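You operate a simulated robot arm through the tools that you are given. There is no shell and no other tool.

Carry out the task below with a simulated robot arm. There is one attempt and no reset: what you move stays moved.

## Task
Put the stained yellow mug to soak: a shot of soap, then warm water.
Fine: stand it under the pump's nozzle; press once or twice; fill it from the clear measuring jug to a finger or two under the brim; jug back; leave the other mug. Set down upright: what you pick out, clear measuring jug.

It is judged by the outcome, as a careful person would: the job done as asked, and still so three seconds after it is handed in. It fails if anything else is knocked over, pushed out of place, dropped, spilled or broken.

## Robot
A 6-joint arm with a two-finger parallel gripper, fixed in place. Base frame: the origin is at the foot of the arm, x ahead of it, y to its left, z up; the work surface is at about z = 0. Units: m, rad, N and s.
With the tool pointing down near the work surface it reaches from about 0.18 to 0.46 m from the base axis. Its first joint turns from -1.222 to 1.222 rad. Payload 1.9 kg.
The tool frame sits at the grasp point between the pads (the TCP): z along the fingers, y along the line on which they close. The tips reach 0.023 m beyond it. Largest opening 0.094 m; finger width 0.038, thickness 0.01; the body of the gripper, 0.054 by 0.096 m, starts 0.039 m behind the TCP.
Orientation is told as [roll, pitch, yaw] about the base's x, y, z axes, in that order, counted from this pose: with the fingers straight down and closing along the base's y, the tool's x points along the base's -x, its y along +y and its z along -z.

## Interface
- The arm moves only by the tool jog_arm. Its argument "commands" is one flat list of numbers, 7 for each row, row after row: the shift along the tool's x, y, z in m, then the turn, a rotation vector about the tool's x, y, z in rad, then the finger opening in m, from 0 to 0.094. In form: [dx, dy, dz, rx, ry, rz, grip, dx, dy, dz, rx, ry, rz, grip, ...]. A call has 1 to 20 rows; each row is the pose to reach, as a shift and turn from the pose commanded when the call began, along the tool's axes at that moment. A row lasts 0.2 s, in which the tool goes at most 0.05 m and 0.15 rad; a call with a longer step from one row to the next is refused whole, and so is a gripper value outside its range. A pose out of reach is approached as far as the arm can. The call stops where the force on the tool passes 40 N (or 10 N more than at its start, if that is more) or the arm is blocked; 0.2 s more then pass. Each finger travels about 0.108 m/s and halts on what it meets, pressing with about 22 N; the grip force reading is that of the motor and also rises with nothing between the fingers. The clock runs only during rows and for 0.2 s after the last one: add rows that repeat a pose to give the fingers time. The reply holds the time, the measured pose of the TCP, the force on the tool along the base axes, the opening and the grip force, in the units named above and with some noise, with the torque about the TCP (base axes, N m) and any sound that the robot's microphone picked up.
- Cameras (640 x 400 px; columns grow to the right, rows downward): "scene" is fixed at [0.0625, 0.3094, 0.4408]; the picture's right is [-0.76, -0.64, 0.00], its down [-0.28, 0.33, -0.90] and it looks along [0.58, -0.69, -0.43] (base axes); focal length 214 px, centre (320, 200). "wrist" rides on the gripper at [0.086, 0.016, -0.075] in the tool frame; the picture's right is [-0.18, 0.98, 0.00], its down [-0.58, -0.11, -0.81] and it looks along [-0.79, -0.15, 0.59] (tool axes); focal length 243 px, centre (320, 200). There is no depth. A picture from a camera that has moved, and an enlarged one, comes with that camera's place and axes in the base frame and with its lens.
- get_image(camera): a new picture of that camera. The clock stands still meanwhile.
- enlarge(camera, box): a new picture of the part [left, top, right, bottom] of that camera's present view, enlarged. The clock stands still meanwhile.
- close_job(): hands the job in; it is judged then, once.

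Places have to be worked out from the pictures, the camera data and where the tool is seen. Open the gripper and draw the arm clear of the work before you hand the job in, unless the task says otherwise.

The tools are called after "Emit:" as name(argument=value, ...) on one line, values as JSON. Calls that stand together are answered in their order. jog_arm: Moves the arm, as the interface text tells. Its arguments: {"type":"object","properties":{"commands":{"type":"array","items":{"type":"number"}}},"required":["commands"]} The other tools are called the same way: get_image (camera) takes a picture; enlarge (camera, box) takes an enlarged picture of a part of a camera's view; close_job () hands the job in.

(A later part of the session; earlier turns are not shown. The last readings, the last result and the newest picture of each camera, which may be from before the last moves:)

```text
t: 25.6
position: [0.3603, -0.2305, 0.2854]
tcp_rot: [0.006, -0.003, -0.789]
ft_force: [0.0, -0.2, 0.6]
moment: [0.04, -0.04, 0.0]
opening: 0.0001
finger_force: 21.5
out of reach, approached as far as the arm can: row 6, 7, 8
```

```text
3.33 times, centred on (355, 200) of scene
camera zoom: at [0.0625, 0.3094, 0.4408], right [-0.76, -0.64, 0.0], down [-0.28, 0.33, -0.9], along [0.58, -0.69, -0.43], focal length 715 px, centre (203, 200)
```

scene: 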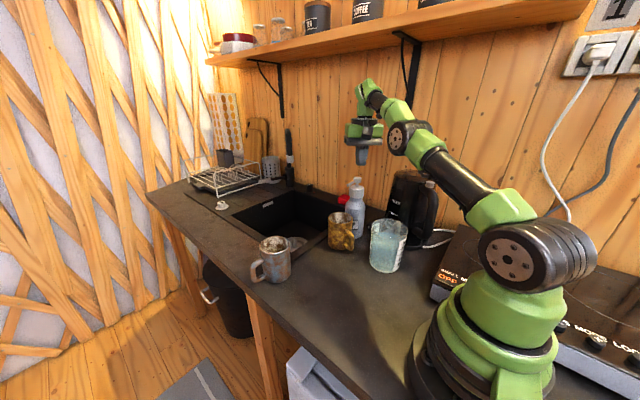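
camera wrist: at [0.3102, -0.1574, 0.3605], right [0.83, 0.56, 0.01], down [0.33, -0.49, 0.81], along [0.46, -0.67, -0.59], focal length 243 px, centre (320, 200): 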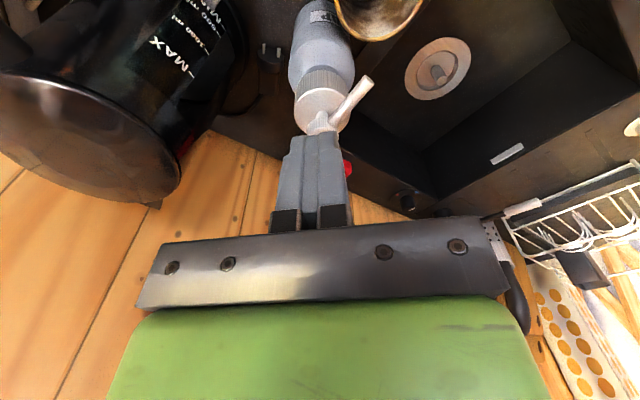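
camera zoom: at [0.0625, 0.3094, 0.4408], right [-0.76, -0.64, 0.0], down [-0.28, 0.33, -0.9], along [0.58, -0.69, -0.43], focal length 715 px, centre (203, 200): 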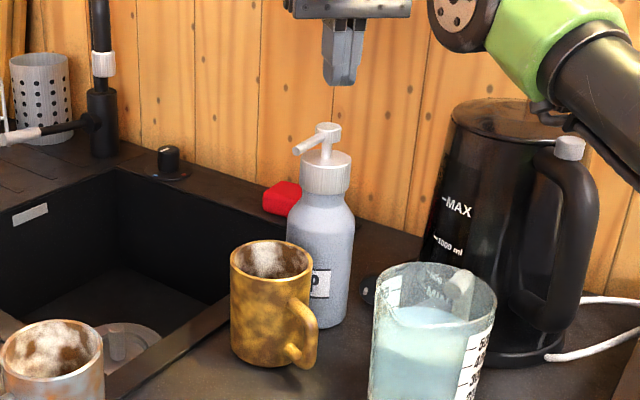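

With the tool vertical this spot is just out of reach at that height, so I will press with a slight outward tilt. First I zoom in to check how well the nozzle lies over the mug.

Emit:
enlarge(camera="scene", box=[325, 170, 365, 200])

Emit:
enlarge(camera="scene", box=[320, 205, 370, 255])

Emit:
enlarge(camera="wrist", box=[270, 0, 430, 140])

```text
13.33 times, centred on (345, 185) of scene
camera zoom: at [0.0625, 0.3094, 0.4408], right [-0.76, -0.64, 0.0], down [-0.28, 0.33, -0.9], along [0.58, -0.69, -0.43], focal length 2860 px, centre (-13, 400)
```

zoom: 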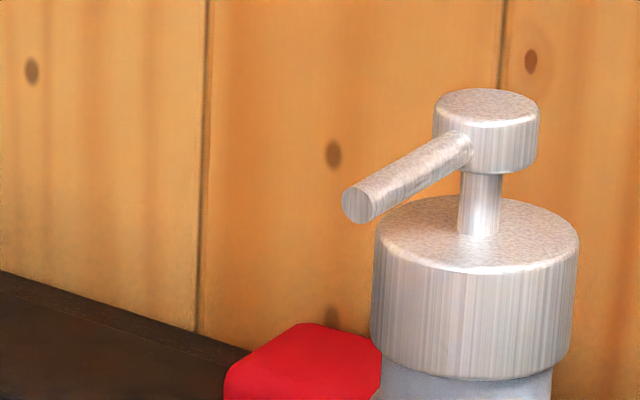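

```text
8.00 times, centred on (345, 230) of scene
camera zoom: at [0.0625, 0.3094, 0.4408], right [-0.76, -0.64, 0.0], down [-0.28, 0.33, -0.9], along [0.58, -0.69, -0.43], focal length 1716 px, centre (120, -40)
```

zoom: 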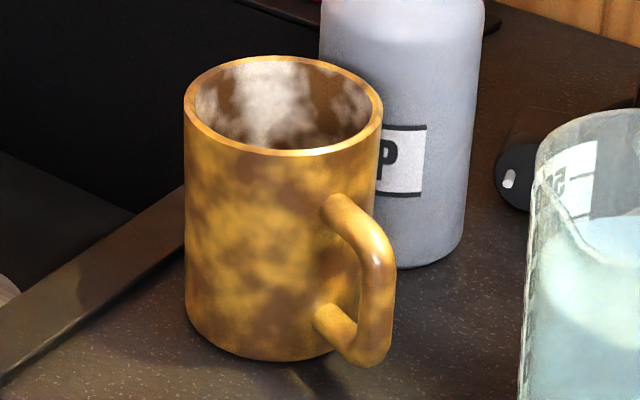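

```text
2.86 times, centred on (350, 70) of wrist
camera zoom: at [0.3102, -0.1574, 0.3605], right [0.83, 0.56, 0.01], down [0.33, -0.49, 0.81], along [0.46, -0.67, -0.59], focal length 693 px, centre (234, 571)
```

zoom: 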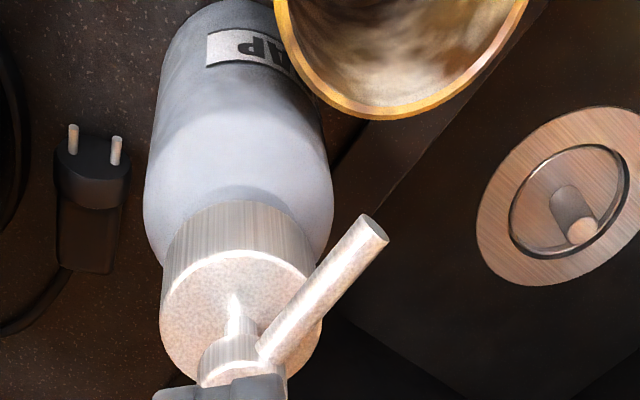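

Nozzle tip lies 26 mm from the mug's centre (inner radius ≈34 mm), so soap falls inside. Knob top is about (0.385, -0.258, 0.2115). I tilt the tool 20° outward and back off a bit so that the pose is within reach again.

Emit:
jog_arm(commands=[0.02, 0, 0, 0, -0.117, 0, 0, 0.04, 0, 0, 0, -0.233, 0, 0, 0.04, 0, 0, 0, -0.349, 0, 0, 0.04, 0, 0, 0, -0.349, 0, 0])

```text
t: 26.6
position: [0.3208, -0.1793, 0.4475]
tcp_rot: [-0.012, -0.304, -0.787]
ft_force: [0.5, -0.5, -0.1]
moment: [0.01, 0.0, 0.02]
opening: 0.0
finger_force: 21.9
out of reach, approached as far as the arm can: row 1, 2, 3, 4
```

The arm went higher than asked (z 0.4475), so that orientation is hard for it there. I look at the scene before moving again.

Emit:
get_image(camera="scene")

Emit:
get_image(camera="wrist")

```text
taken
```

scene: 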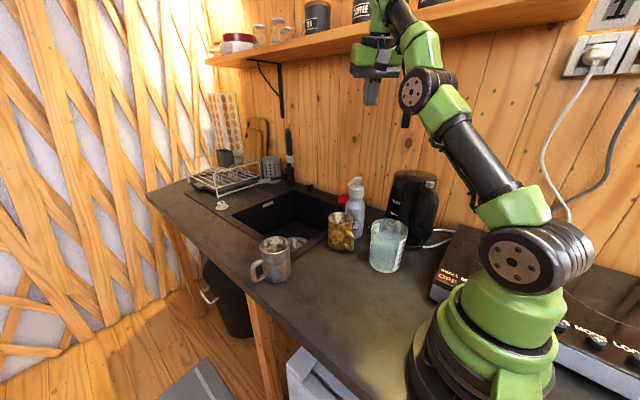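

```text
taken
camera wrist: at [0.2597, -0.0918, 0.4931], right [0.82, 0.57, 0.04], down [0.15, -0.29, 0.94], along [0.55, -0.77, -0.33], focal length 243 px, centre (320, 200)
```

wrist: 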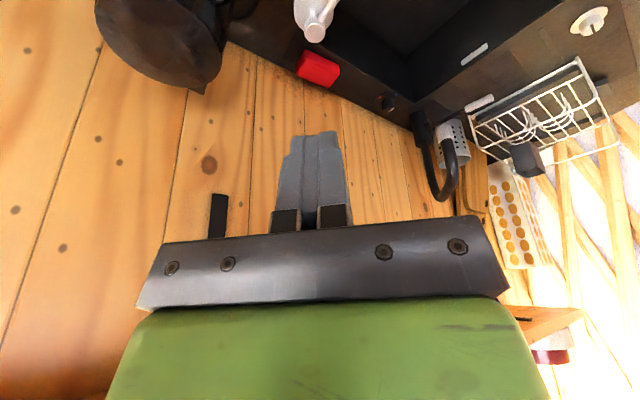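

The arm is close to full stretch there. I pull the tool back toward the base to regain a clean in-reach pose, well above everything.

Emit:
jog_arm(commands=[0.03, 0, 0, 0, 0, 0, 0, 0.06, 0, 0, 0, 0, 0, 0, 0.09, 0, 0, 0, 0, 0, 0, 0.09, 0, 0, 0, 0, 0, 0, 0.09, 0, 0, 0, 0, 0, 0])

Emit:
get_image(camera="scene")

```text
t: 27.8
position: [0.2614, -0.118, 0.4213]
tcp_rot: [-0.011, -0.299, -0.787]
ft_force: [0.0, -0.4, -0.2]
moment: [-0.01, 0.03, -0.02]
opening: 0.0002
finger_force: 21.8
out of reach, approached as far as the arm can: row 1, 2
```

```text
taken
```

scene: 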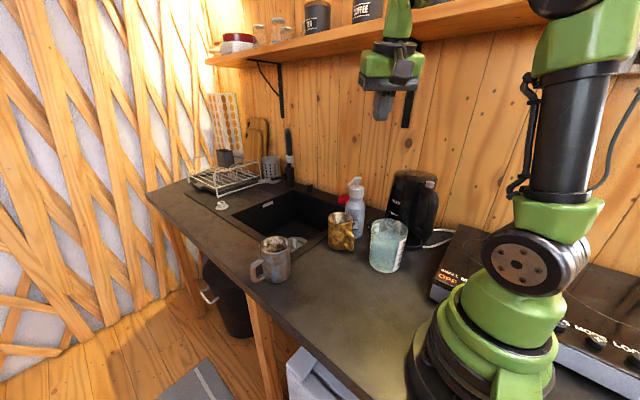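

The commanded pose follows the reached one, and the arm is in its normal posture again. I now go down and outward to 2.5 cm above the knob with a 25° tilt.

Emit:
jog_arm(commands=[-0.0055, -0.001, 0.033, 0, -0.035, 0, 0, -0.011, -0.002, 0.066, 0, -0.07, 0, 0, -0.0165, -0.003, 0.099, 0, -0.1, 0, 0, -0.0221, -0.0035, 0.1324, 0, -0.137, 0, 0, -0.044, -0.005, 0.1473, 0, -0.137, 0, 0, -0.0656, -0.007, 0.1622, 0, -0.137, 0, 0, -0.0874, -0.009, 0.1772, 0, -0.137, 0, 0, -0.1092, -0.0105, 0.1921, 0, -0.137, 0, 0, -0.1309, -0.012, 0.207, 0, -0.137, 0, 0, -0.1309, -0.012, 0.207, 0, -0.137, 0, 0])

Emit:
get_image(camera="wrist")

Emit:
enlarge(camera="scene", box=[300, 130, 400, 260])

```text
t: 30.0
position: [0.3844, -0.2596, 0.2615]
tcp_rot: [-0.01, -0.438, -0.785]
ft_force: [1.4, -0.1, -0.7]
moment: [0.02, -0.03, -0.03]
opening: 0.0
finger_force: 21.5
```

```text
taken
camera wrist: at [0.3185, -0.1699, 0.2925], right [0.82, 0.57, 0.07], down [0.06, -0.2, 0.98], along [0.57, -0.79, -0.2], focal length 243 px, centre (320, 200)
```

wrist: 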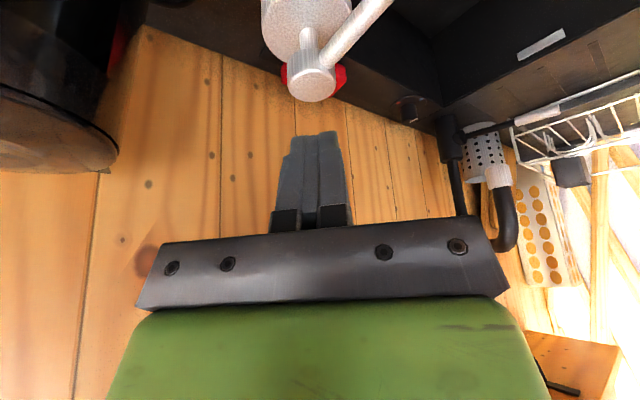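

```text
3.08 times, centred on (350, 195) of scene
camera zoom: at [0.0625, 0.3094, 0.4408], right [-0.76, -0.64, 0.0], down [-0.28, 0.33, -0.9], along [0.58, -0.69, -0.43], focal length 660 px, centre (228, 215)
```

zoom: 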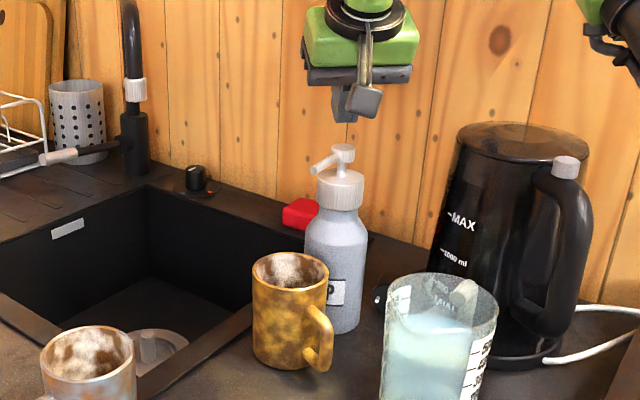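

The tool hangs right over the knob (top face ≈(0.383, -0.257)). I lower to just above contact and look.

Emit:
jog_arm(commands=[0.0058, 0, 0.0082, 0, 0, 0, 0, 0.0092, 0, 0.0155, 0, 0, 0, 0, 0.0092, 0, 0.0155, 0, 0, 0, 0])

Emit:
enlarge(camera="scene", box=[320, 150, 380, 210])

Emit:
enlarge(camera="wrist", box=[230, 40, 410, 220])

```text
t: 30.8
position: [0.3847, -0.2586, 0.2435]
tcp_rot: [-0.011, -0.438, -0.784]
ft_force: [0.5, 0.5, 0.2]
moment: [-0.01, 0.0, 0.0]
opening: 0.0
finger_force: 22.3
```

```text
6.67 times, centred on (350, 180) of scene
camera zoom: at [0.0625, 0.3094, 0.4408], right [-0.76, -0.64, 0.0], down [-0.28, 0.33, -0.9], along [0.58, -0.69, -0.43], focal length 1430 px, centre (120, 333)
```

zoom: 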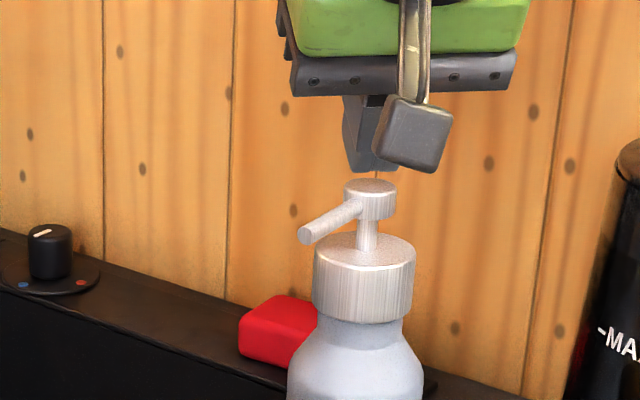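

```text
2.22 times, centred on (320, 130) of wrist
camera zoom: at [0.3175, -0.1688, 0.274], right [0.82, 0.57, 0.07], down [0.06, -0.2, 0.98], along [0.57, -0.79, -0.2], focal length 539 px, centre (320, 356)
```

zoom: 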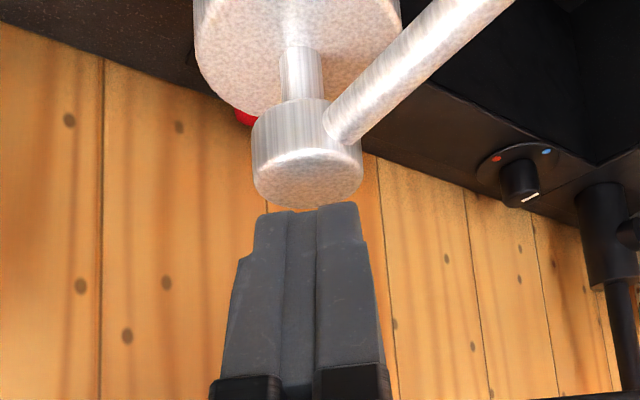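

Fingertips are a few mm above the knob and centred on it. I press straight down 2 cm in small steps (the force guard limits it).

Emit:
jog_arm(commands=[0.0017, 0, 0.0036, 0, 0, 0, 0, 0.0034, 0, 0.0072, 0, 0, 0, 0, 0.0051, 0, 0.0109, 0, 0, 0, 0, 0.0068, 0, 0.0145, 0, 0, 0, 0, 0.0085, 0, 0.0181, 0, 0, 0, 0, 0.0085, 0, 0.0181, 0, 0, 0, 0])

Emit:
enlarge(camera="scene", box=[310, 150, 390, 250])

```text
t: 32.2
position: [0.383, -0.2596, 0.2246]
tcp_rot: [-0.01, -0.443, -0.785]
ft_force: [-3.2, 1.7, 26.7]
moment: [0.2, 0.22, 0.0]
opening: 0.0
finger_force: 22.0
```

```text
4.00 times, centred on (350, 200) of scene
camera zoom: at [0.0625, 0.3095, 0.4408], right [-0.76, -0.64, 0.0], down [-0.28, 0.33, -0.9], along [0.58, -0.69, -0.43], focal length 858 px, centre (200, 200)
```

zoom: 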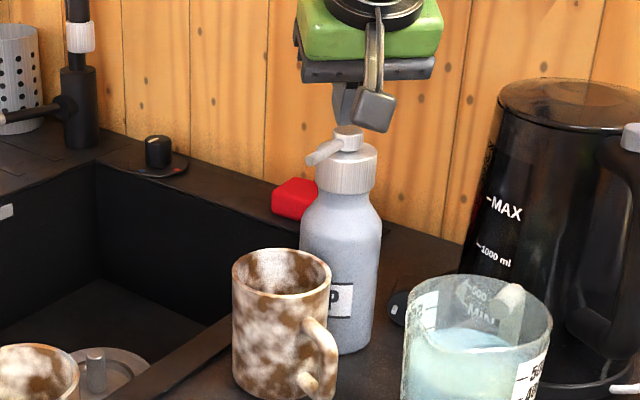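

The pump went down at 27 N. I take a close look at the head, and at the mug, whose colours look different in this picture.

Emit:
enlarge(camera="scene", box=[325, 165, 375, 205])

Emit:
enlarge(camera="scene", box=[315, 200, 375, 255])

Emit:
get_image(camera="scene")

```text
10.00 times, centred on (350, 185) of scene
camera zoom: at [0.0625, 0.3095, 0.4408], right [-0.76, -0.64, 0.0], down [-0.28, 0.33, -0.9], along [0.58, -0.69, -0.43], focal length 2145 px, centre (20, 350)
```

zoom: 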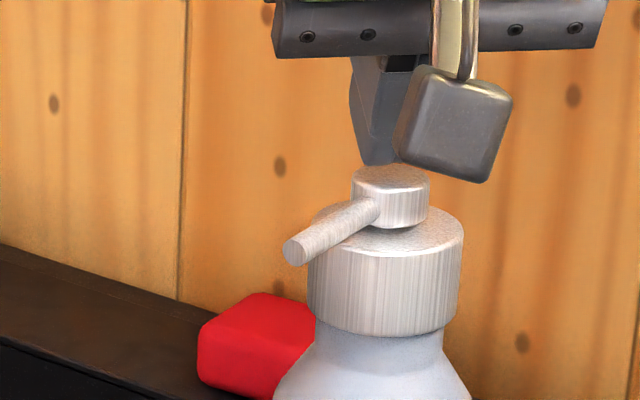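

```text
7.27 times, centred on (345, 228) of scene
camera zoom: at [0.0625, 0.3095, 0.4408], right [-0.76, -0.64, 0.0], down [-0.28, 0.33, -0.9], along [0.58, -0.69, -0.43], focal length 1560 px, centre (138, 0)
```

zoom: 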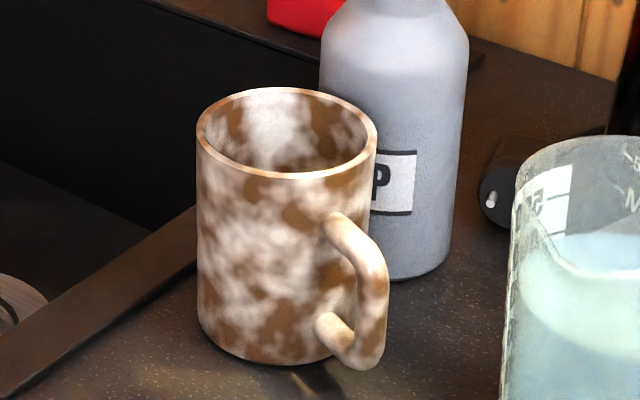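

```text
taken
```

scene: 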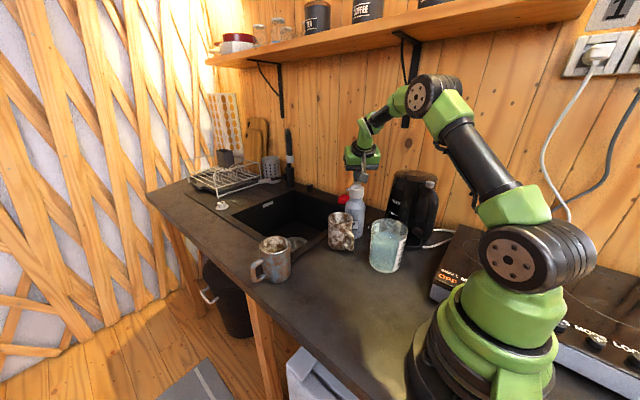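

The head has bottomed out on its cap: one full press. I release it by rising straight up 4 cm and check the inside of the mug.

Emit:
jog_arm(commands=[-0.0042, 0, -0.009, 0, 0, 0, 0, -0.0085, 0, -0.018, 0, 0, 0, 0, -0.017, 0, -0.0362, 0, 0, 0, 0, -0.017, 0, -0.0362, 0, 0, 0, 0])

Emit:
get_image(camera="wrist")

Emit:
enlarge(camera="scene", box=[310, 165, 380, 255])

```text
t: 33.2
position: [0.3825, -0.26, 0.2627]
tcp_rot: [-0.012, -0.437, -0.785]
ft_force: [-0.1, 0.2, -0.5]
moment: [0.0, 0.02, -0.04]
opening: 0.0001
finger_force: 22.1
```

```text
taken
camera wrist: at [0.3163, -0.1697, 0.2938], right [0.82, 0.57, 0.07], down [0.06, -0.2, 0.98], along [0.57, -0.79, -0.2], focal length 243 px, centre (320, 200)
```

wrist: 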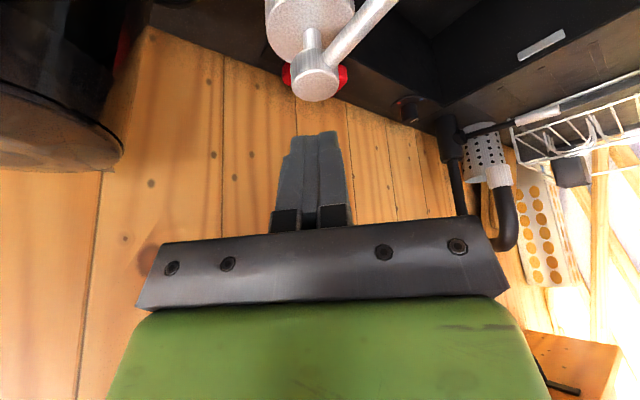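

```text
4.44 times, centred on (345, 210) of scene
camera zoom: at [0.0625, 0.3094, 0.4408], right [-0.76, -0.64, 0.0], down [-0.28, 0.33, -0.9], along [0.58, -0.69, -0.43], focal length 953 px, centre (209, 156)
```

zoom: 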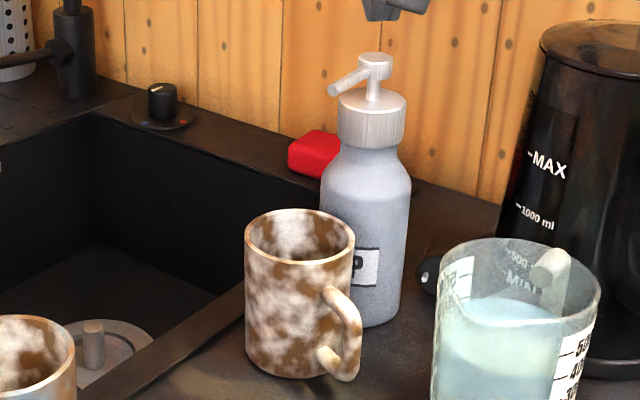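

The head has sprung back and the bottle is in place. I back the tool away to look into the mug from above.

Emit:
jog_arm(commands=[0.018, 0.008, -0.025, 0, 0, 0, 0, 0.047, 0.016, -0.04, 0, 0, 0, 0.02, 0.076, 0.024, -0.055, 0, 0, 0, 0.04, 0.105, 0.032, -0.07, 0, 0, 0, 0.06, 0.1339, 0.0407, -0.0848, 0, 0, 0, 0.08, 0.1339, 0.0407, -0.0848, 0, 0, 0, 0.08])

Emit:
get_image(camera="wrist")

Emit:
get_image(camera="scene")

```text
t: 34.6
position: [0.3035, -0.1189, 0.2815]
tcp_rot: [-0.009, -0.437, -0.785]
ft_force: [-0.9, 0.2, -0.6]
moment: [-0.01, 0.02, 0.01]
opening: 0.0801
finger_force: 0.0
```

```text
taken
camera wrist: at [0.2361, -0.0283, 0.3132], right [0.82, 0.57, 0.07], down [0.06, -0.2, 0.98], along [0.57, -0.79, -0.2], focal length 243 px, centre (320, 200)
```

wrist: 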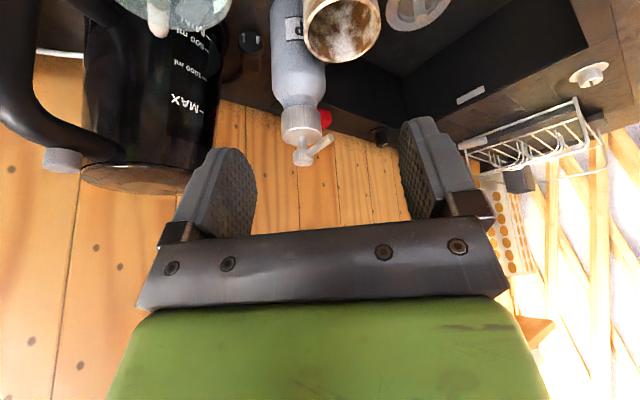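

```text
taken
```

scene: 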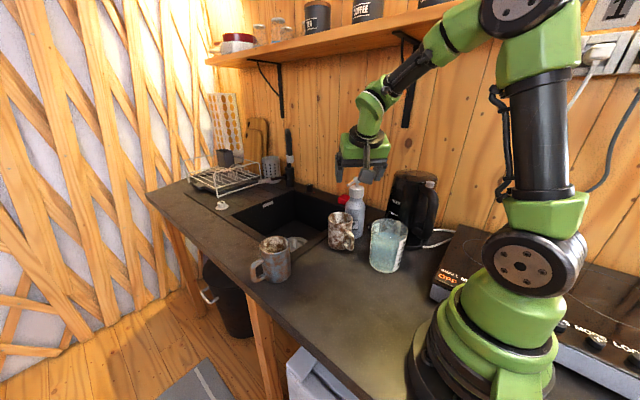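

Emit:
enlarge(camera="wrist", box=[260, 0, 420, 100])

Emit:
enlarge(camera="scene", box=[360, 205, 420, 285])

```text
4.00 times, centred on (340, 50) of wrist
camera zoom: at [0.2361, -0.0283, 0.3132], right [0.82, 0.57, 0.07], down [0.06, -0.2, 0.98], along [0.57, -0.79, -0.2], focal length 970 px, centre (240, 800)
```

zoom: 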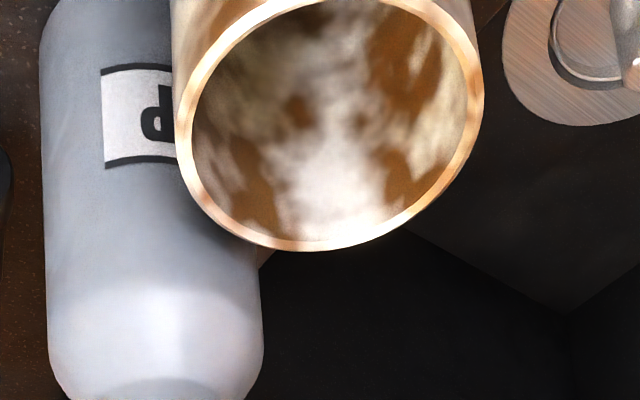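

```text
5.00 times, centred on (390, 245) of scene
camera zoom: at [0.0625, 0.3094, 0.4408], right [-0.76, -0.64, 0.0], down [-0.28, 0.33, -0.9], along [0.58, -0.69, -0.43], focal length 1072 px, centre (-30, -25)
```

zoom: 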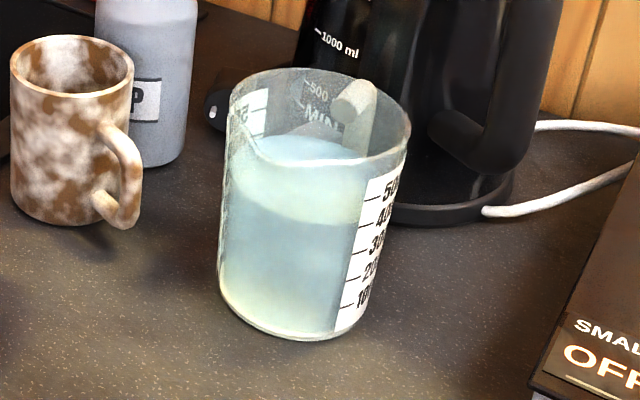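

I can't see the mug's floor yet. I tip the tool the other way (fingers toward the base) to have the camera look more steeply into the mug.

Emit:
jog_arm(commands=[0.0035, 0, -0.0016, 0, 0.145, 0, 0.06, 0.007, 0, -0.0033, 0, 0.29, 0, 0.04, 0.0104, 0, -0.0049, 0, 0.435, 0, 0.02, 0.0139, 0, -0.0065, 0, 0.58, 0, 0.0, 0.0173, 0, -0.0082, 0, 0.725, 0, 0.0, 0.0208, 0, -0.0098, 0, 0.87, 0, 0.0, 0.0208, 0, -0.0098, 0, 0.87, 0, 0.0])

Emit:
get_image(camera="wrist")

```text
t: 36.2
position: [0.2851, -0.1023, 0.2821]
tcp_rot: [-0.01, 0.433, -0.794]
ft_force: [-1.1, 0.6, 0.0]
moment: [-0.01, 0.01, -0.01]
opening: 0.0003
finger_force: 21.9
```

```text
taken
camera wrist: at [0.2643, -0.0566, 0.3865], right [0.82, 0.57, -0.09], down [0.54, -0.69, 0.49], along [0.22, -0.44, -0.87], focal length 243 px, centre (320, 200)
```

wrist: 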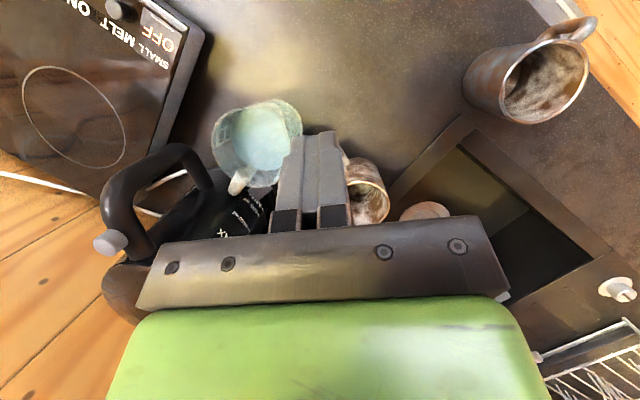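

Emit:
jog_arm(commands=[-0.02, 0, 0.009, 0, 0, 0, 0.03, -0.04, 0, 0.018, 0, 0, 0, 0.06, -0.0619, 0, 0.0265, 0, 0, 0, 0.09, -0.0619, 0, 0.0265, 0, 0, 0, 0.094])

Emit:
get_image(camera="wrist")

Emit:
enlarge(camera="wrist", box=[290, 60, 430, 200])

```text
t: 37.2
position: [0.3173, -0.1353, 0.2317]
tcp_rot: [-0.011, 0.43, -0.795]
ft_force: [-0.1, 0.1, 0.5]
moment: [-0.04, 0.01, 0.0]
opening: 0.0936
finger_force: 0.1
```

```text
taken
camera wrist: at [0.2952, -0.0892, 0.3364], right [0.82, 0.57, -0.09], down [0.54, -0.69, 0.49], along [0.22, -0.45, -0.87], focal length 243 px, centre (320, 200)
```

wrist: 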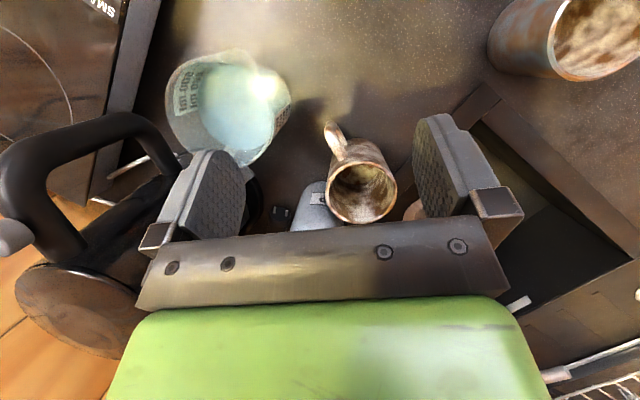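

```text
2.86 times, centred on (360, 130) of wrist
camera zoom: at [0.2952, -0.0892, 0.3364], right [0.82, 0.57, -0.09], down [0.54, -0.69, 0.49], along [0.22, -0.45, -0.87], focal length 693 px, centre (206, 400)
```

zoom: 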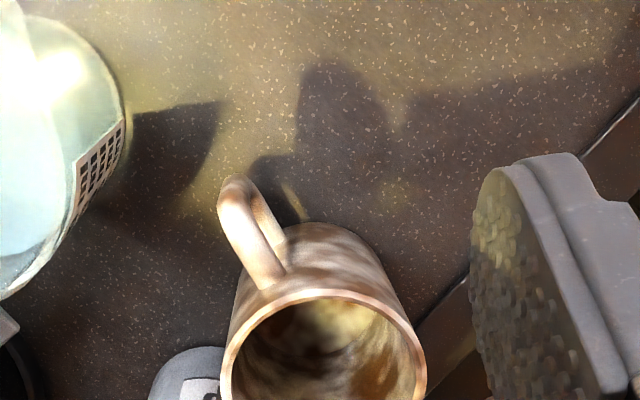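

Emit:
enlarge(camera="wrist", box=[320, 150, 405, 225])

Emit:
enlarge(camera="wrist", box=[480, 0, 640, 100])

Emit:
enlarge(camera="wrist", box=[150, 30, 310, 180])

```text
5.33 times, centred on (362, 188) of wrist
camera zoom: at [0.2952, -0.0892, 0.3364], right [0.82, 0.57, -0.09], down [0.54, -0.69, 0.49], along [0.22, -0.45, -0.87], focal length 1294 px, centre (93, 267)
```

zoom: 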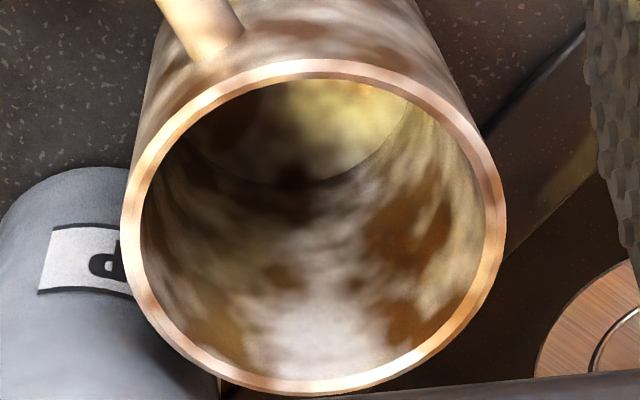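

```text
4.00 times, centred on (560, 50) of wrist
camera zoom: at [0.2952, -0.0892, 0.3364], right [0.82, 0.57, -0.09], down [0.54, -0.69, 0.49], along [0.22, -0.45, -0.87], focal length 970 px, centre (-640, 800)
```

zoom: 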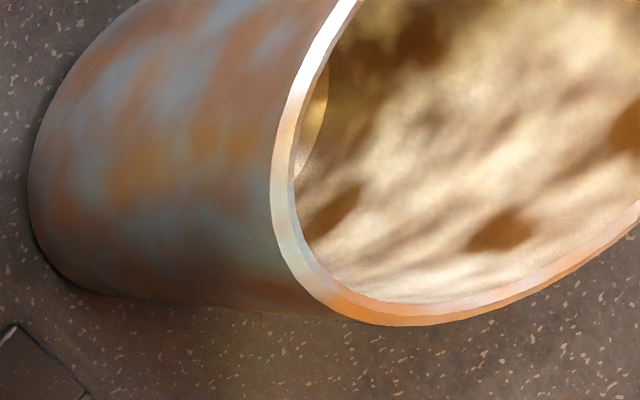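

```text
2.67 times, centred on (230, 105) of wrist
camera zoom: at [0.2952, -0.0892, 0.3364], right [0.82, 0.57, -0.09], down [0.54, -0.69, 0.49], along [0.22, -0.45, -0.87], focal length 647 px, centre (560, 453)
```

zoom: 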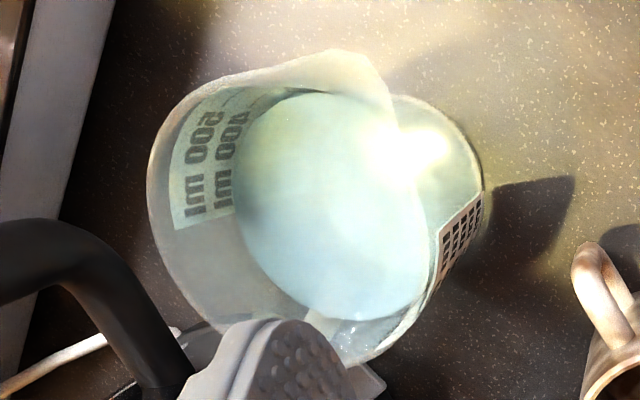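

The mug's floor shows a yellowish tint and there is no soap on the counter or bottle, so the one full shot counts. For the jug (base ≈0.08, rim ≈0.097, centre ≈(0.231, -0.184), lip toward -y) I want a near-horizontal grasp from the +y side; first I bring the tool vertical at a free spot.

Emit:
jog_arm(commands=[0.038, 0.008, -0.007, 0, -0.11, 0, 0.094, 0.077, 0.017, -0.014, 0, -0.22, 0, 0.094, 0.116, 0.025, -0.021, 0, -0.33, 0, 0.094, 0.155, 0.0339, -0.0275, 0, -0.43, 0, 0.094, 0.155, 0.0339, -0.0275, 0, -0.43, 0, 0.094])

```text
t: 38.4
position: [0.2509, -0.0198, 0.324]
tcp_rot: [-0.011, 0.001, -0.79]
ft_force: [-0.5, 0.2, -0.3]
moment: [-0.02, 0.02, 0.01]
opening: 0.094
finger_force: 0.1
```

The tool is vertical at (0.251, -0.02, 0.324). Now I turn the yaw to +90°.

Emit:
jog_arm(commands=[0, 0, 0, 0, 0, -0.1476, 0.094, 0, 0, 0, 0, 0, -0.2951, 0.094, 0, 0, 0, 0, 0, -0.4427, 0.094, 0, 0, 0, 0, 0, -0.5903, 0.094, 0, 0, 0, 0, 0, -0.7378, 0.094, 0, 0, 0, 0, 0, -0.8854, 0.094, 0, 0, 0, 0, 0, -1.033, 0.094, 0, 0, 0, 0, 0, -1.1805, 0.094, 0, 0, 0, 0, 0, -1.3281, 0.094, 0, 0, 0, 0, 0, -1.4756, 0.094, 0, 0, 0, 0, 0, -1.6232, 0.094, 0, 0, 0, 0, 0, -1.7708, 0.094, 0, 0, 0, 0, 0, -1.9183, 0.094, 0, 0, 0, 0, 0, -2.0659, 0.094, 0, 0, 0, 0, 0, -2.2134, 0.094, 0, 0, 0, 0, 0, -2.361, 0.094, 0, 0, 0, 0, 0, -2.361, 0.094])

Emit:
get_image(camera="wrist")

Emit:
get_image(camera="scene")

```text
t: 42.0
position: [0.2508, -0.017, 0.3208]
tcp_rot: [0.008, 0.006, 1.574]
ft_force: [0.4, -0.2, -0.2]
moment: [-0.01, 0.01, 0.01]
opening: 0.0942
finger_force: 0.1
```

```text
taken
camera wrist: at [0.2348, -0.1033, 0.3974], right [-0.98, 0.18, 0.01], down [0.11, 0.59, 0.8], along [0.14, 0.79, -0.6], focal length 243 px, centre (320, 200)
```

wrist: 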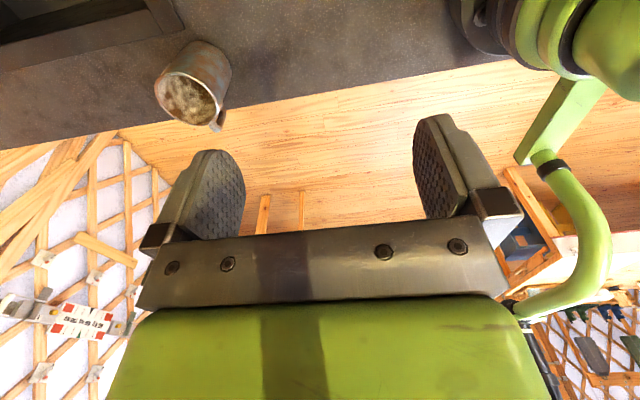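

```text
taken
```

scene: 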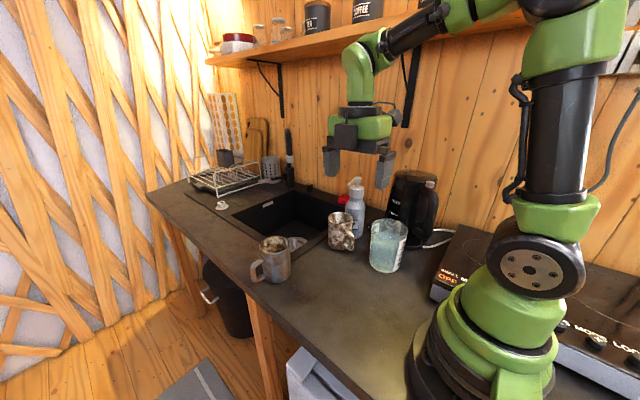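

Yaw +90° reached. Now I tilt the tool to point toward -y (80° from vertical) while coming down to z≈0.20.

Emit:
jog_arm(commands=[0.003, 0.002, 0.0, 0, 0.14, 0, 0.094, 0.006, 0.004, 0.0, 0, 0.279, 0, 0.094, 0.01, 0.006, 0.01, 0, 0.419, 0, 0.094, 0.013, 0.008, 0.02, 0, 0.558, 0, 0.094, 0.016, 0.01, 0.03, 0, 0.698, 0, 0.094, 0.02, 0.012, 0.05, 0, 0.838, 0, 0.094, 0.023, 0.014, 0.07, 0, 0.977, 0, 0.094, 0.026, 0.016, 0.09, 0, 1.117, 0, 0.094, 0.03, 0.018, 0.11, 0, 1.256, 0, 0.094, 0.033, 0.02, 0.12, 0, 1.396, 0, 0.094, 0.033, 0.02, 0.12, 0, 1.396, 0, 0.094])

Emit:
get_image(camera="wrist")

Emit:
get_image(camera="scene")

```text
t: 44.4
position: [0.2303, -0.0522, 0.2027]
tcp_rot: [0.048, 1.404, 1.621]
ft_force: [0.6, 0.9, -0.4]
moment: [0.0, 0.02, -0.01]
opening: 0.0938
finger_force: 0.1
```

```text
taken
camera wrist: at [0.2131, 0.0072, 0.3011], right [-0.98, 0.03, -0.17], down [0.1, 0.89, -0.44], along [0.14, -0.45, -0.88], focal length 243 px, centre (320, 200)
```

wrist: 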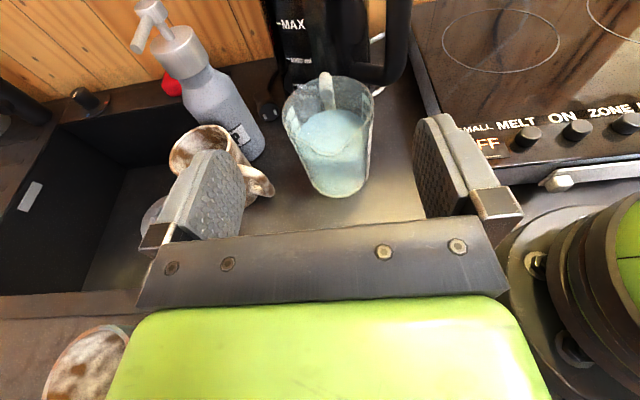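

```text
taken
```

scene: 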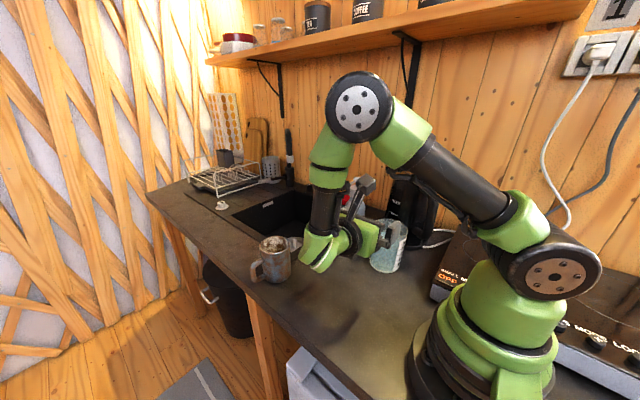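

The horizontal posture works and the wrist camera now looks straight at the jug. I zoom in to measure it.

Emit:
enlarge(camera="wrist", box=[250, 60, 410, 220])

Emit:
enlarge(camera="scene", box=[280, 160, 440, 290])

```text
2.50 times, centred on (330, 140) of wrist
camera zoom: at [0.2131, 0.0072, 0.3011], right [-0.98, 0.03, -0.17], down [0.1, 0.89, -0.44], along [0.14, -0.45, -0.88], focal length 606 px, centre (295, 350)
```

zoom: 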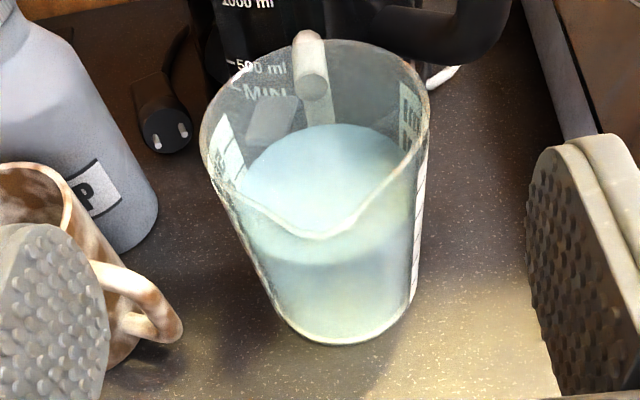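

```text
3.08 times, centred on (360, 225) of scene
camera zoom: at [0.0625, 0.3094, 0.4408], right [-0.76, -0.64, 0.0], down [-0.28, 0.33, -0.9], along [0.58, -0.69, -0.43], focal length 660 px, centre (197, 123)
```

zoom: 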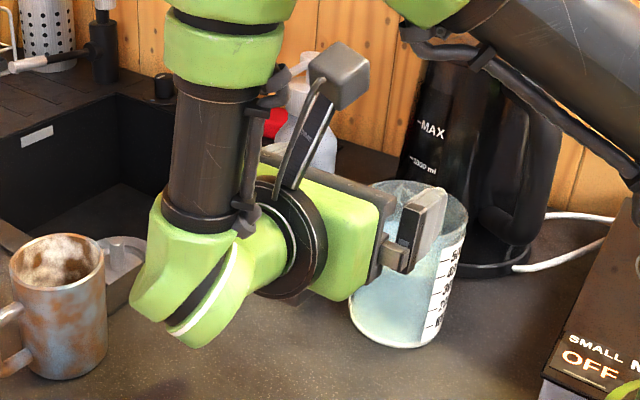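

From this view it is clear the jug's pouring spout faces +y (toward the tool) and the rod at -y is its handle; jug centre ≈(0.232, -0.187), width ≈0.085 at 4 cm height. I'll grip it low from +y and turn it in steps so the spout can later face the mug; first I descend to a pre-grasp height in front of it.

Emit:
jog_arm(commands=[-0.03, -0.0004, 0.0096, 0, 0, 0, 0.094, -0.06, -0.0007, 0.0192, 0, 0, 0, 0.094, -0.09, -0.001, 0.0289, 0, 0, 0, 0.094, -0.12, -0.0014, 0.0385, 0, 0, 0, 0.094, -0.1492, -0.0017, 0.0481, 0, 0, 0, 0.094, -0.1492, -0.0017, 0.0481, 0, 0, 0, 0.094])

Emit:
get_image(camera="wrist")

Emit:
enlarge(camera="scene", box=[270, 170, 430, 310])

```text
t: 45.8
position: [0.2299, -0.0741, 0.0478]
tcp_rot: [0.05, 1.402, 1.622]
ft_force: [-0.2, -0.2, -0.2]
moment: [-0.01, 0.0, 0.0]
opening: 0.0942
finger_force: 0.1
```

```text
taken
camera wrist: at [0.2145, -0.0148, 0.1458], right [-0.98, 0.03, -0.17], down [0.1, 0.89, -0.44], along [0.14, -0.45, -0.88], focal length 243 px, centre (320, 200)
```

wrist: 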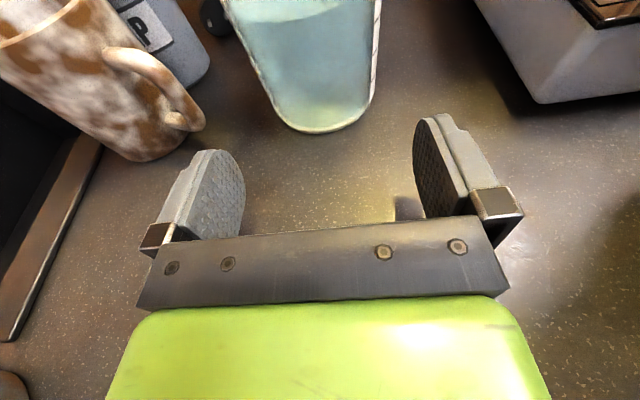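

```text
2.86 times, centred on (350, 240) of scene
camera zoom: at [0.0625, 0.3094, 0.4408], right [-0.76, -0.64, 0.0], down [-0.28, 0.33, -0.9], along [0.58, -0.69, -0.43], focal length 613 px, centre (234, 86)
```

zoom: 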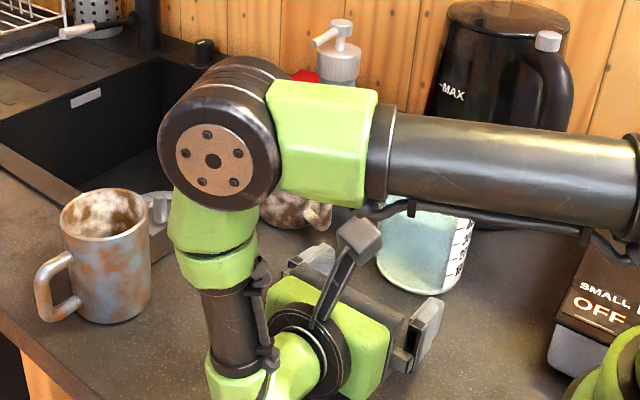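

Height is right and the arm is clear. I go in along -y about 5.5 cm, correcting x by 2 mm, and check the finger clearance.

Emit:
jog_arm(commands=[0.0047, -0.002, 0.0276, 0, 0, 0, 0.094, 0.0093, -0.002, 0.0552, 0, 0, 0, 0.094, 0.0093, -0.002, 0.0552, 0, 0, 0, 0.094])

Emit:
get_image(camera="wrist")

Emit:
get_image(camera="scene")

```text
t: 46.6
position: [0.2318, -0.1316, 0.0475]
tcp_rot: [0.052, 1.401, 1.624]
ft_force: [1.2, 0.0, 0.1]
moment: [0.01, -0.01, 0.01]
opening: 0.0941
finger_force: 0.1
```

```text
taken
camera wrist: at [0.2158, -0.0717, 0.1465], right [-0.98, 0.03, -0.17], down [0.1, 0.89, -0.44], along [0.14, -0.45, -0.88], focal length 243 px, centre (320, 200)
```

wrist: 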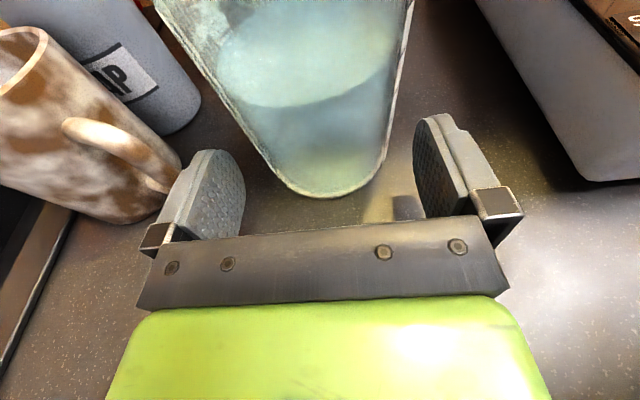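

```text
taken
```

scene: 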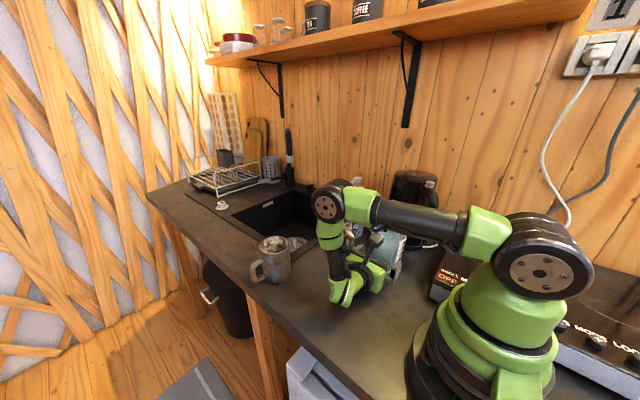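

Jug and fingers are aligned (base centre column 328 vs finger mid 330). I continue in 1 cm steps to y=-0.171.

Emit:
jog_arm(commands=[0.0016, 0, 0.0097, 0, 0, 0, 0.094, 0.0032, 0, 0.0194, 0, 0, 0, 0.094, 0.0049, 0, 0.0291, 0, 0, 0, 0.094, 0.0065, 0, 0.0388, 0, 0, 0, 0.094, 0.0065, 0, 0.0388, 0, 0, 0, 0.094])

Emit:
get_image(camera="wrist")

Emit:
enlarge(camera="scene", box=[300, 180, 440, 300])

```text
t: 47.8
position: [0.233, -0.1696, 0.0473]
tcp_rot: [0.052, 1.402, 1.62]
ft_force: [-0.3, 0.6, -0.5]
moment: [-0.01, 0.02, 0.03]
opening: 0.094
finger_force: 0.0
```

```text
taken
camera wrist: at [0.2163, -0.1105, 0.1458], right [-0.98, 0.03, -0.17], down [0.1, 0.89, -0.44], along [0.14, -0.45, -0.88], focal length 243 px, centre (320, 200)
```

wrist: 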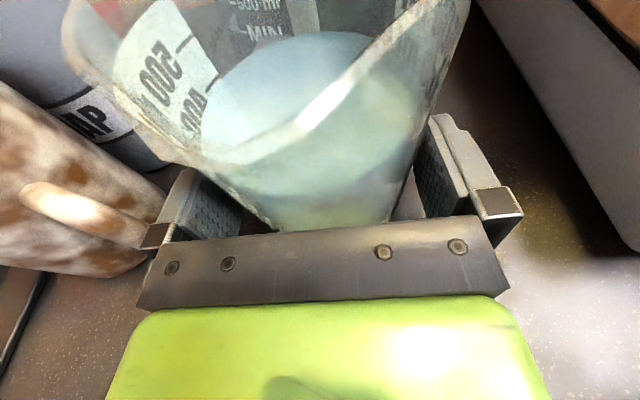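

```text
3.33 times, centred on (370, 240) of scene
camera zoom: at [0.0625, 0.3094, 0.4408], right [-0.76, -0.64, 0.0], down [-0.28, 0.33, -0.9], along [0.58, -0.69, -0.43], focal length 715 px, centre (153, 67)
```

zoom: 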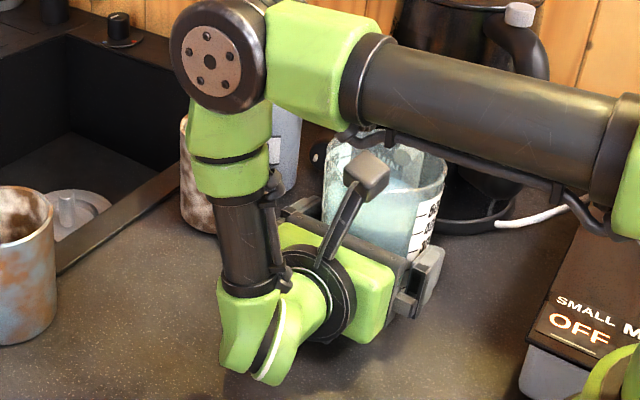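

No contact, jug between the fingers. I close on it.

Emit:
jog_arm(commands=[0, 0, 0, 0, 0, 0, 0.085, 0, 0, 0, 0, 0, 0, 0.075, 0, 0, 0, 0, 0, 0, 0.065, 0, 0, 0, 0, 0, 0, 0.05, 0, 0, 0, 0, 0, 0, 0.05])

Emit:
get_image(camera="wrist")

```text
t: 49.0
position: [0.2325, -0.1697, 0.0465]
tcp_rot: [0.052, 1.401, 1.621]
ft_force: [-1.1, -0.6, 1.0]
moment: [0.0, -0.09, -0.03]
opening: 0.0916
finger_force: 21.7
```

```text
taken
camera wrist: at [0.2163, -0.1103, 0.1458], right [-0.98, 0.03, -0.17], down [0.1, 0.89, -0.44], along [0.14, -0.45, -0.88], focal length 243 px, centre (320, 200)
```

wrist: 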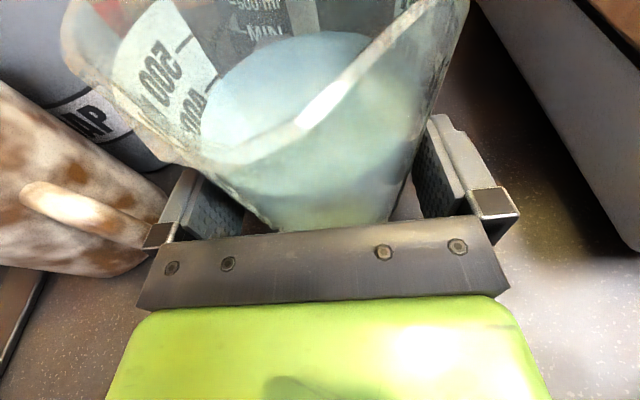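

The pads met the jug at 0.0916. To have the pads reach a bit further past its axis, I reopen, advance 2.5 mm and close again.

Emit:
jog_arm(commands=[0, 0, 0, 0, 0, 0, 0.094, 0, 0, 0, 0, 0, 0, 0.094, 0.0004, 0, 0.0025, 0, 0, 0, 0.094, 0.0004, 0, 0.0025, 0, 0, 0, 0.094, 0.0004, 0, 0.0025, 0, 0, 0, 0.08, 0.0004, 0, 0.0025, 0, 0, 0, 0.06, 0.0004, 0, 0.0025, 0, 0, 0, 0.05, 0.0004, 0, 0.0025, 0, 0, 0, 0.05])

Emit:
enlarge(camera="wrist", box=[140, 80, 540, 280])

```text
t: 50.8
position: [0.2317, -0.1728, 0.0483]
tcp_rot: [0.052, 1.402, 1.622]
ft_force: [0.2, 0.0, 2.9]
moment: [-0.06, 0.18, 0.06]
opening: 0.0917
finger_force: 22.1
```

```text
1.60 times, centred on (340, 180) of wrist
camera zoom: at [0.216, -0.1129, 0.1456], right [-0.98, 0.03, -0.17], down [0.1, 0.89, -0.44], along [0.14, -0.45, -0.88], focal length 388 px, centre (288, 232)
```

zoom: 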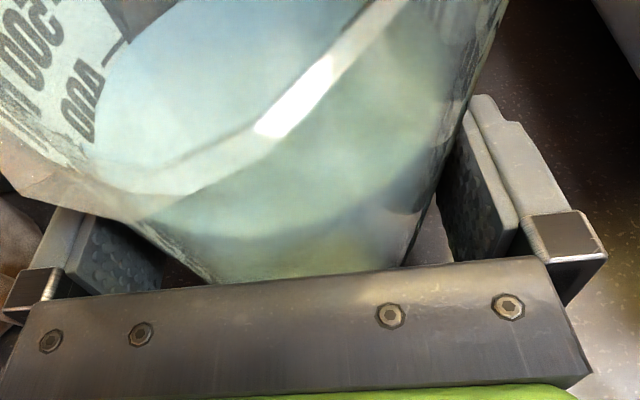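

Same opening, 0.0917, so this is the jug's true width there. I test with a slow 8 mm lift.

Emit:
jog_arm(commands=[0.002, 0, -0.0003, 0, 0, 0, 0.05, 0.004, 0, -0.0007, 0, 0, 0, 0.05, 0.008, 0, -0.0013, 0, 0, 0, 0.05, 0.008, 0, -0.0013, 0, 0, 0, 0.05])

Emit:
get_image(camera="wrist")

Emit:
enlarge(camera="scene", box=[300, 180, 440, 300])

```text
t: 51.8
position: [0.2314, -0.1734, 0.0558]
tcp_rot: [0.054, 1.402, 1.625]
ft_force: [-0.1, -0.9, -1.6]
moment: [0.03, -0.01, 0.01]
opening: 0.0917
finger_force: 21.5
```

```text
taken
camera wrist: at [0.2159, -0.1134, 0.1535], right [-0.98, 0.03, -0.17], down [0.1, 0.89, -0.44], along [0.14, -0.45, -0.88], focal length 243 px, centre (320, 200)
```

wrist: 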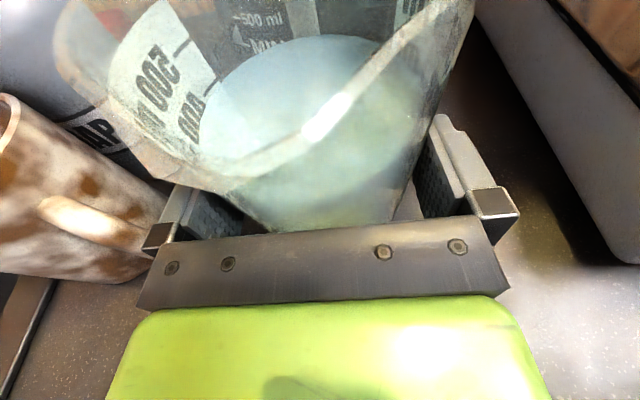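

```text
3.33 times, centred on (370, 240) of scene
camera zoom: at [0.0625, 0.3094, 0.4408], right [-0.76, -0.64, 0.0], down [-0.28, 0.33, -0.9], along [0.58, -0.69, -0.43], focal length 715 px, centre (153, 67)
```

zoom: 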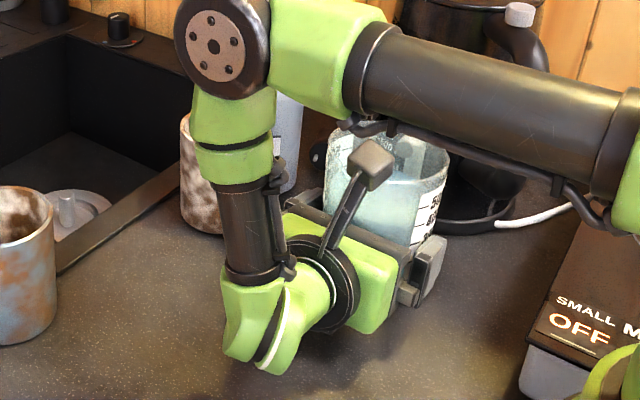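

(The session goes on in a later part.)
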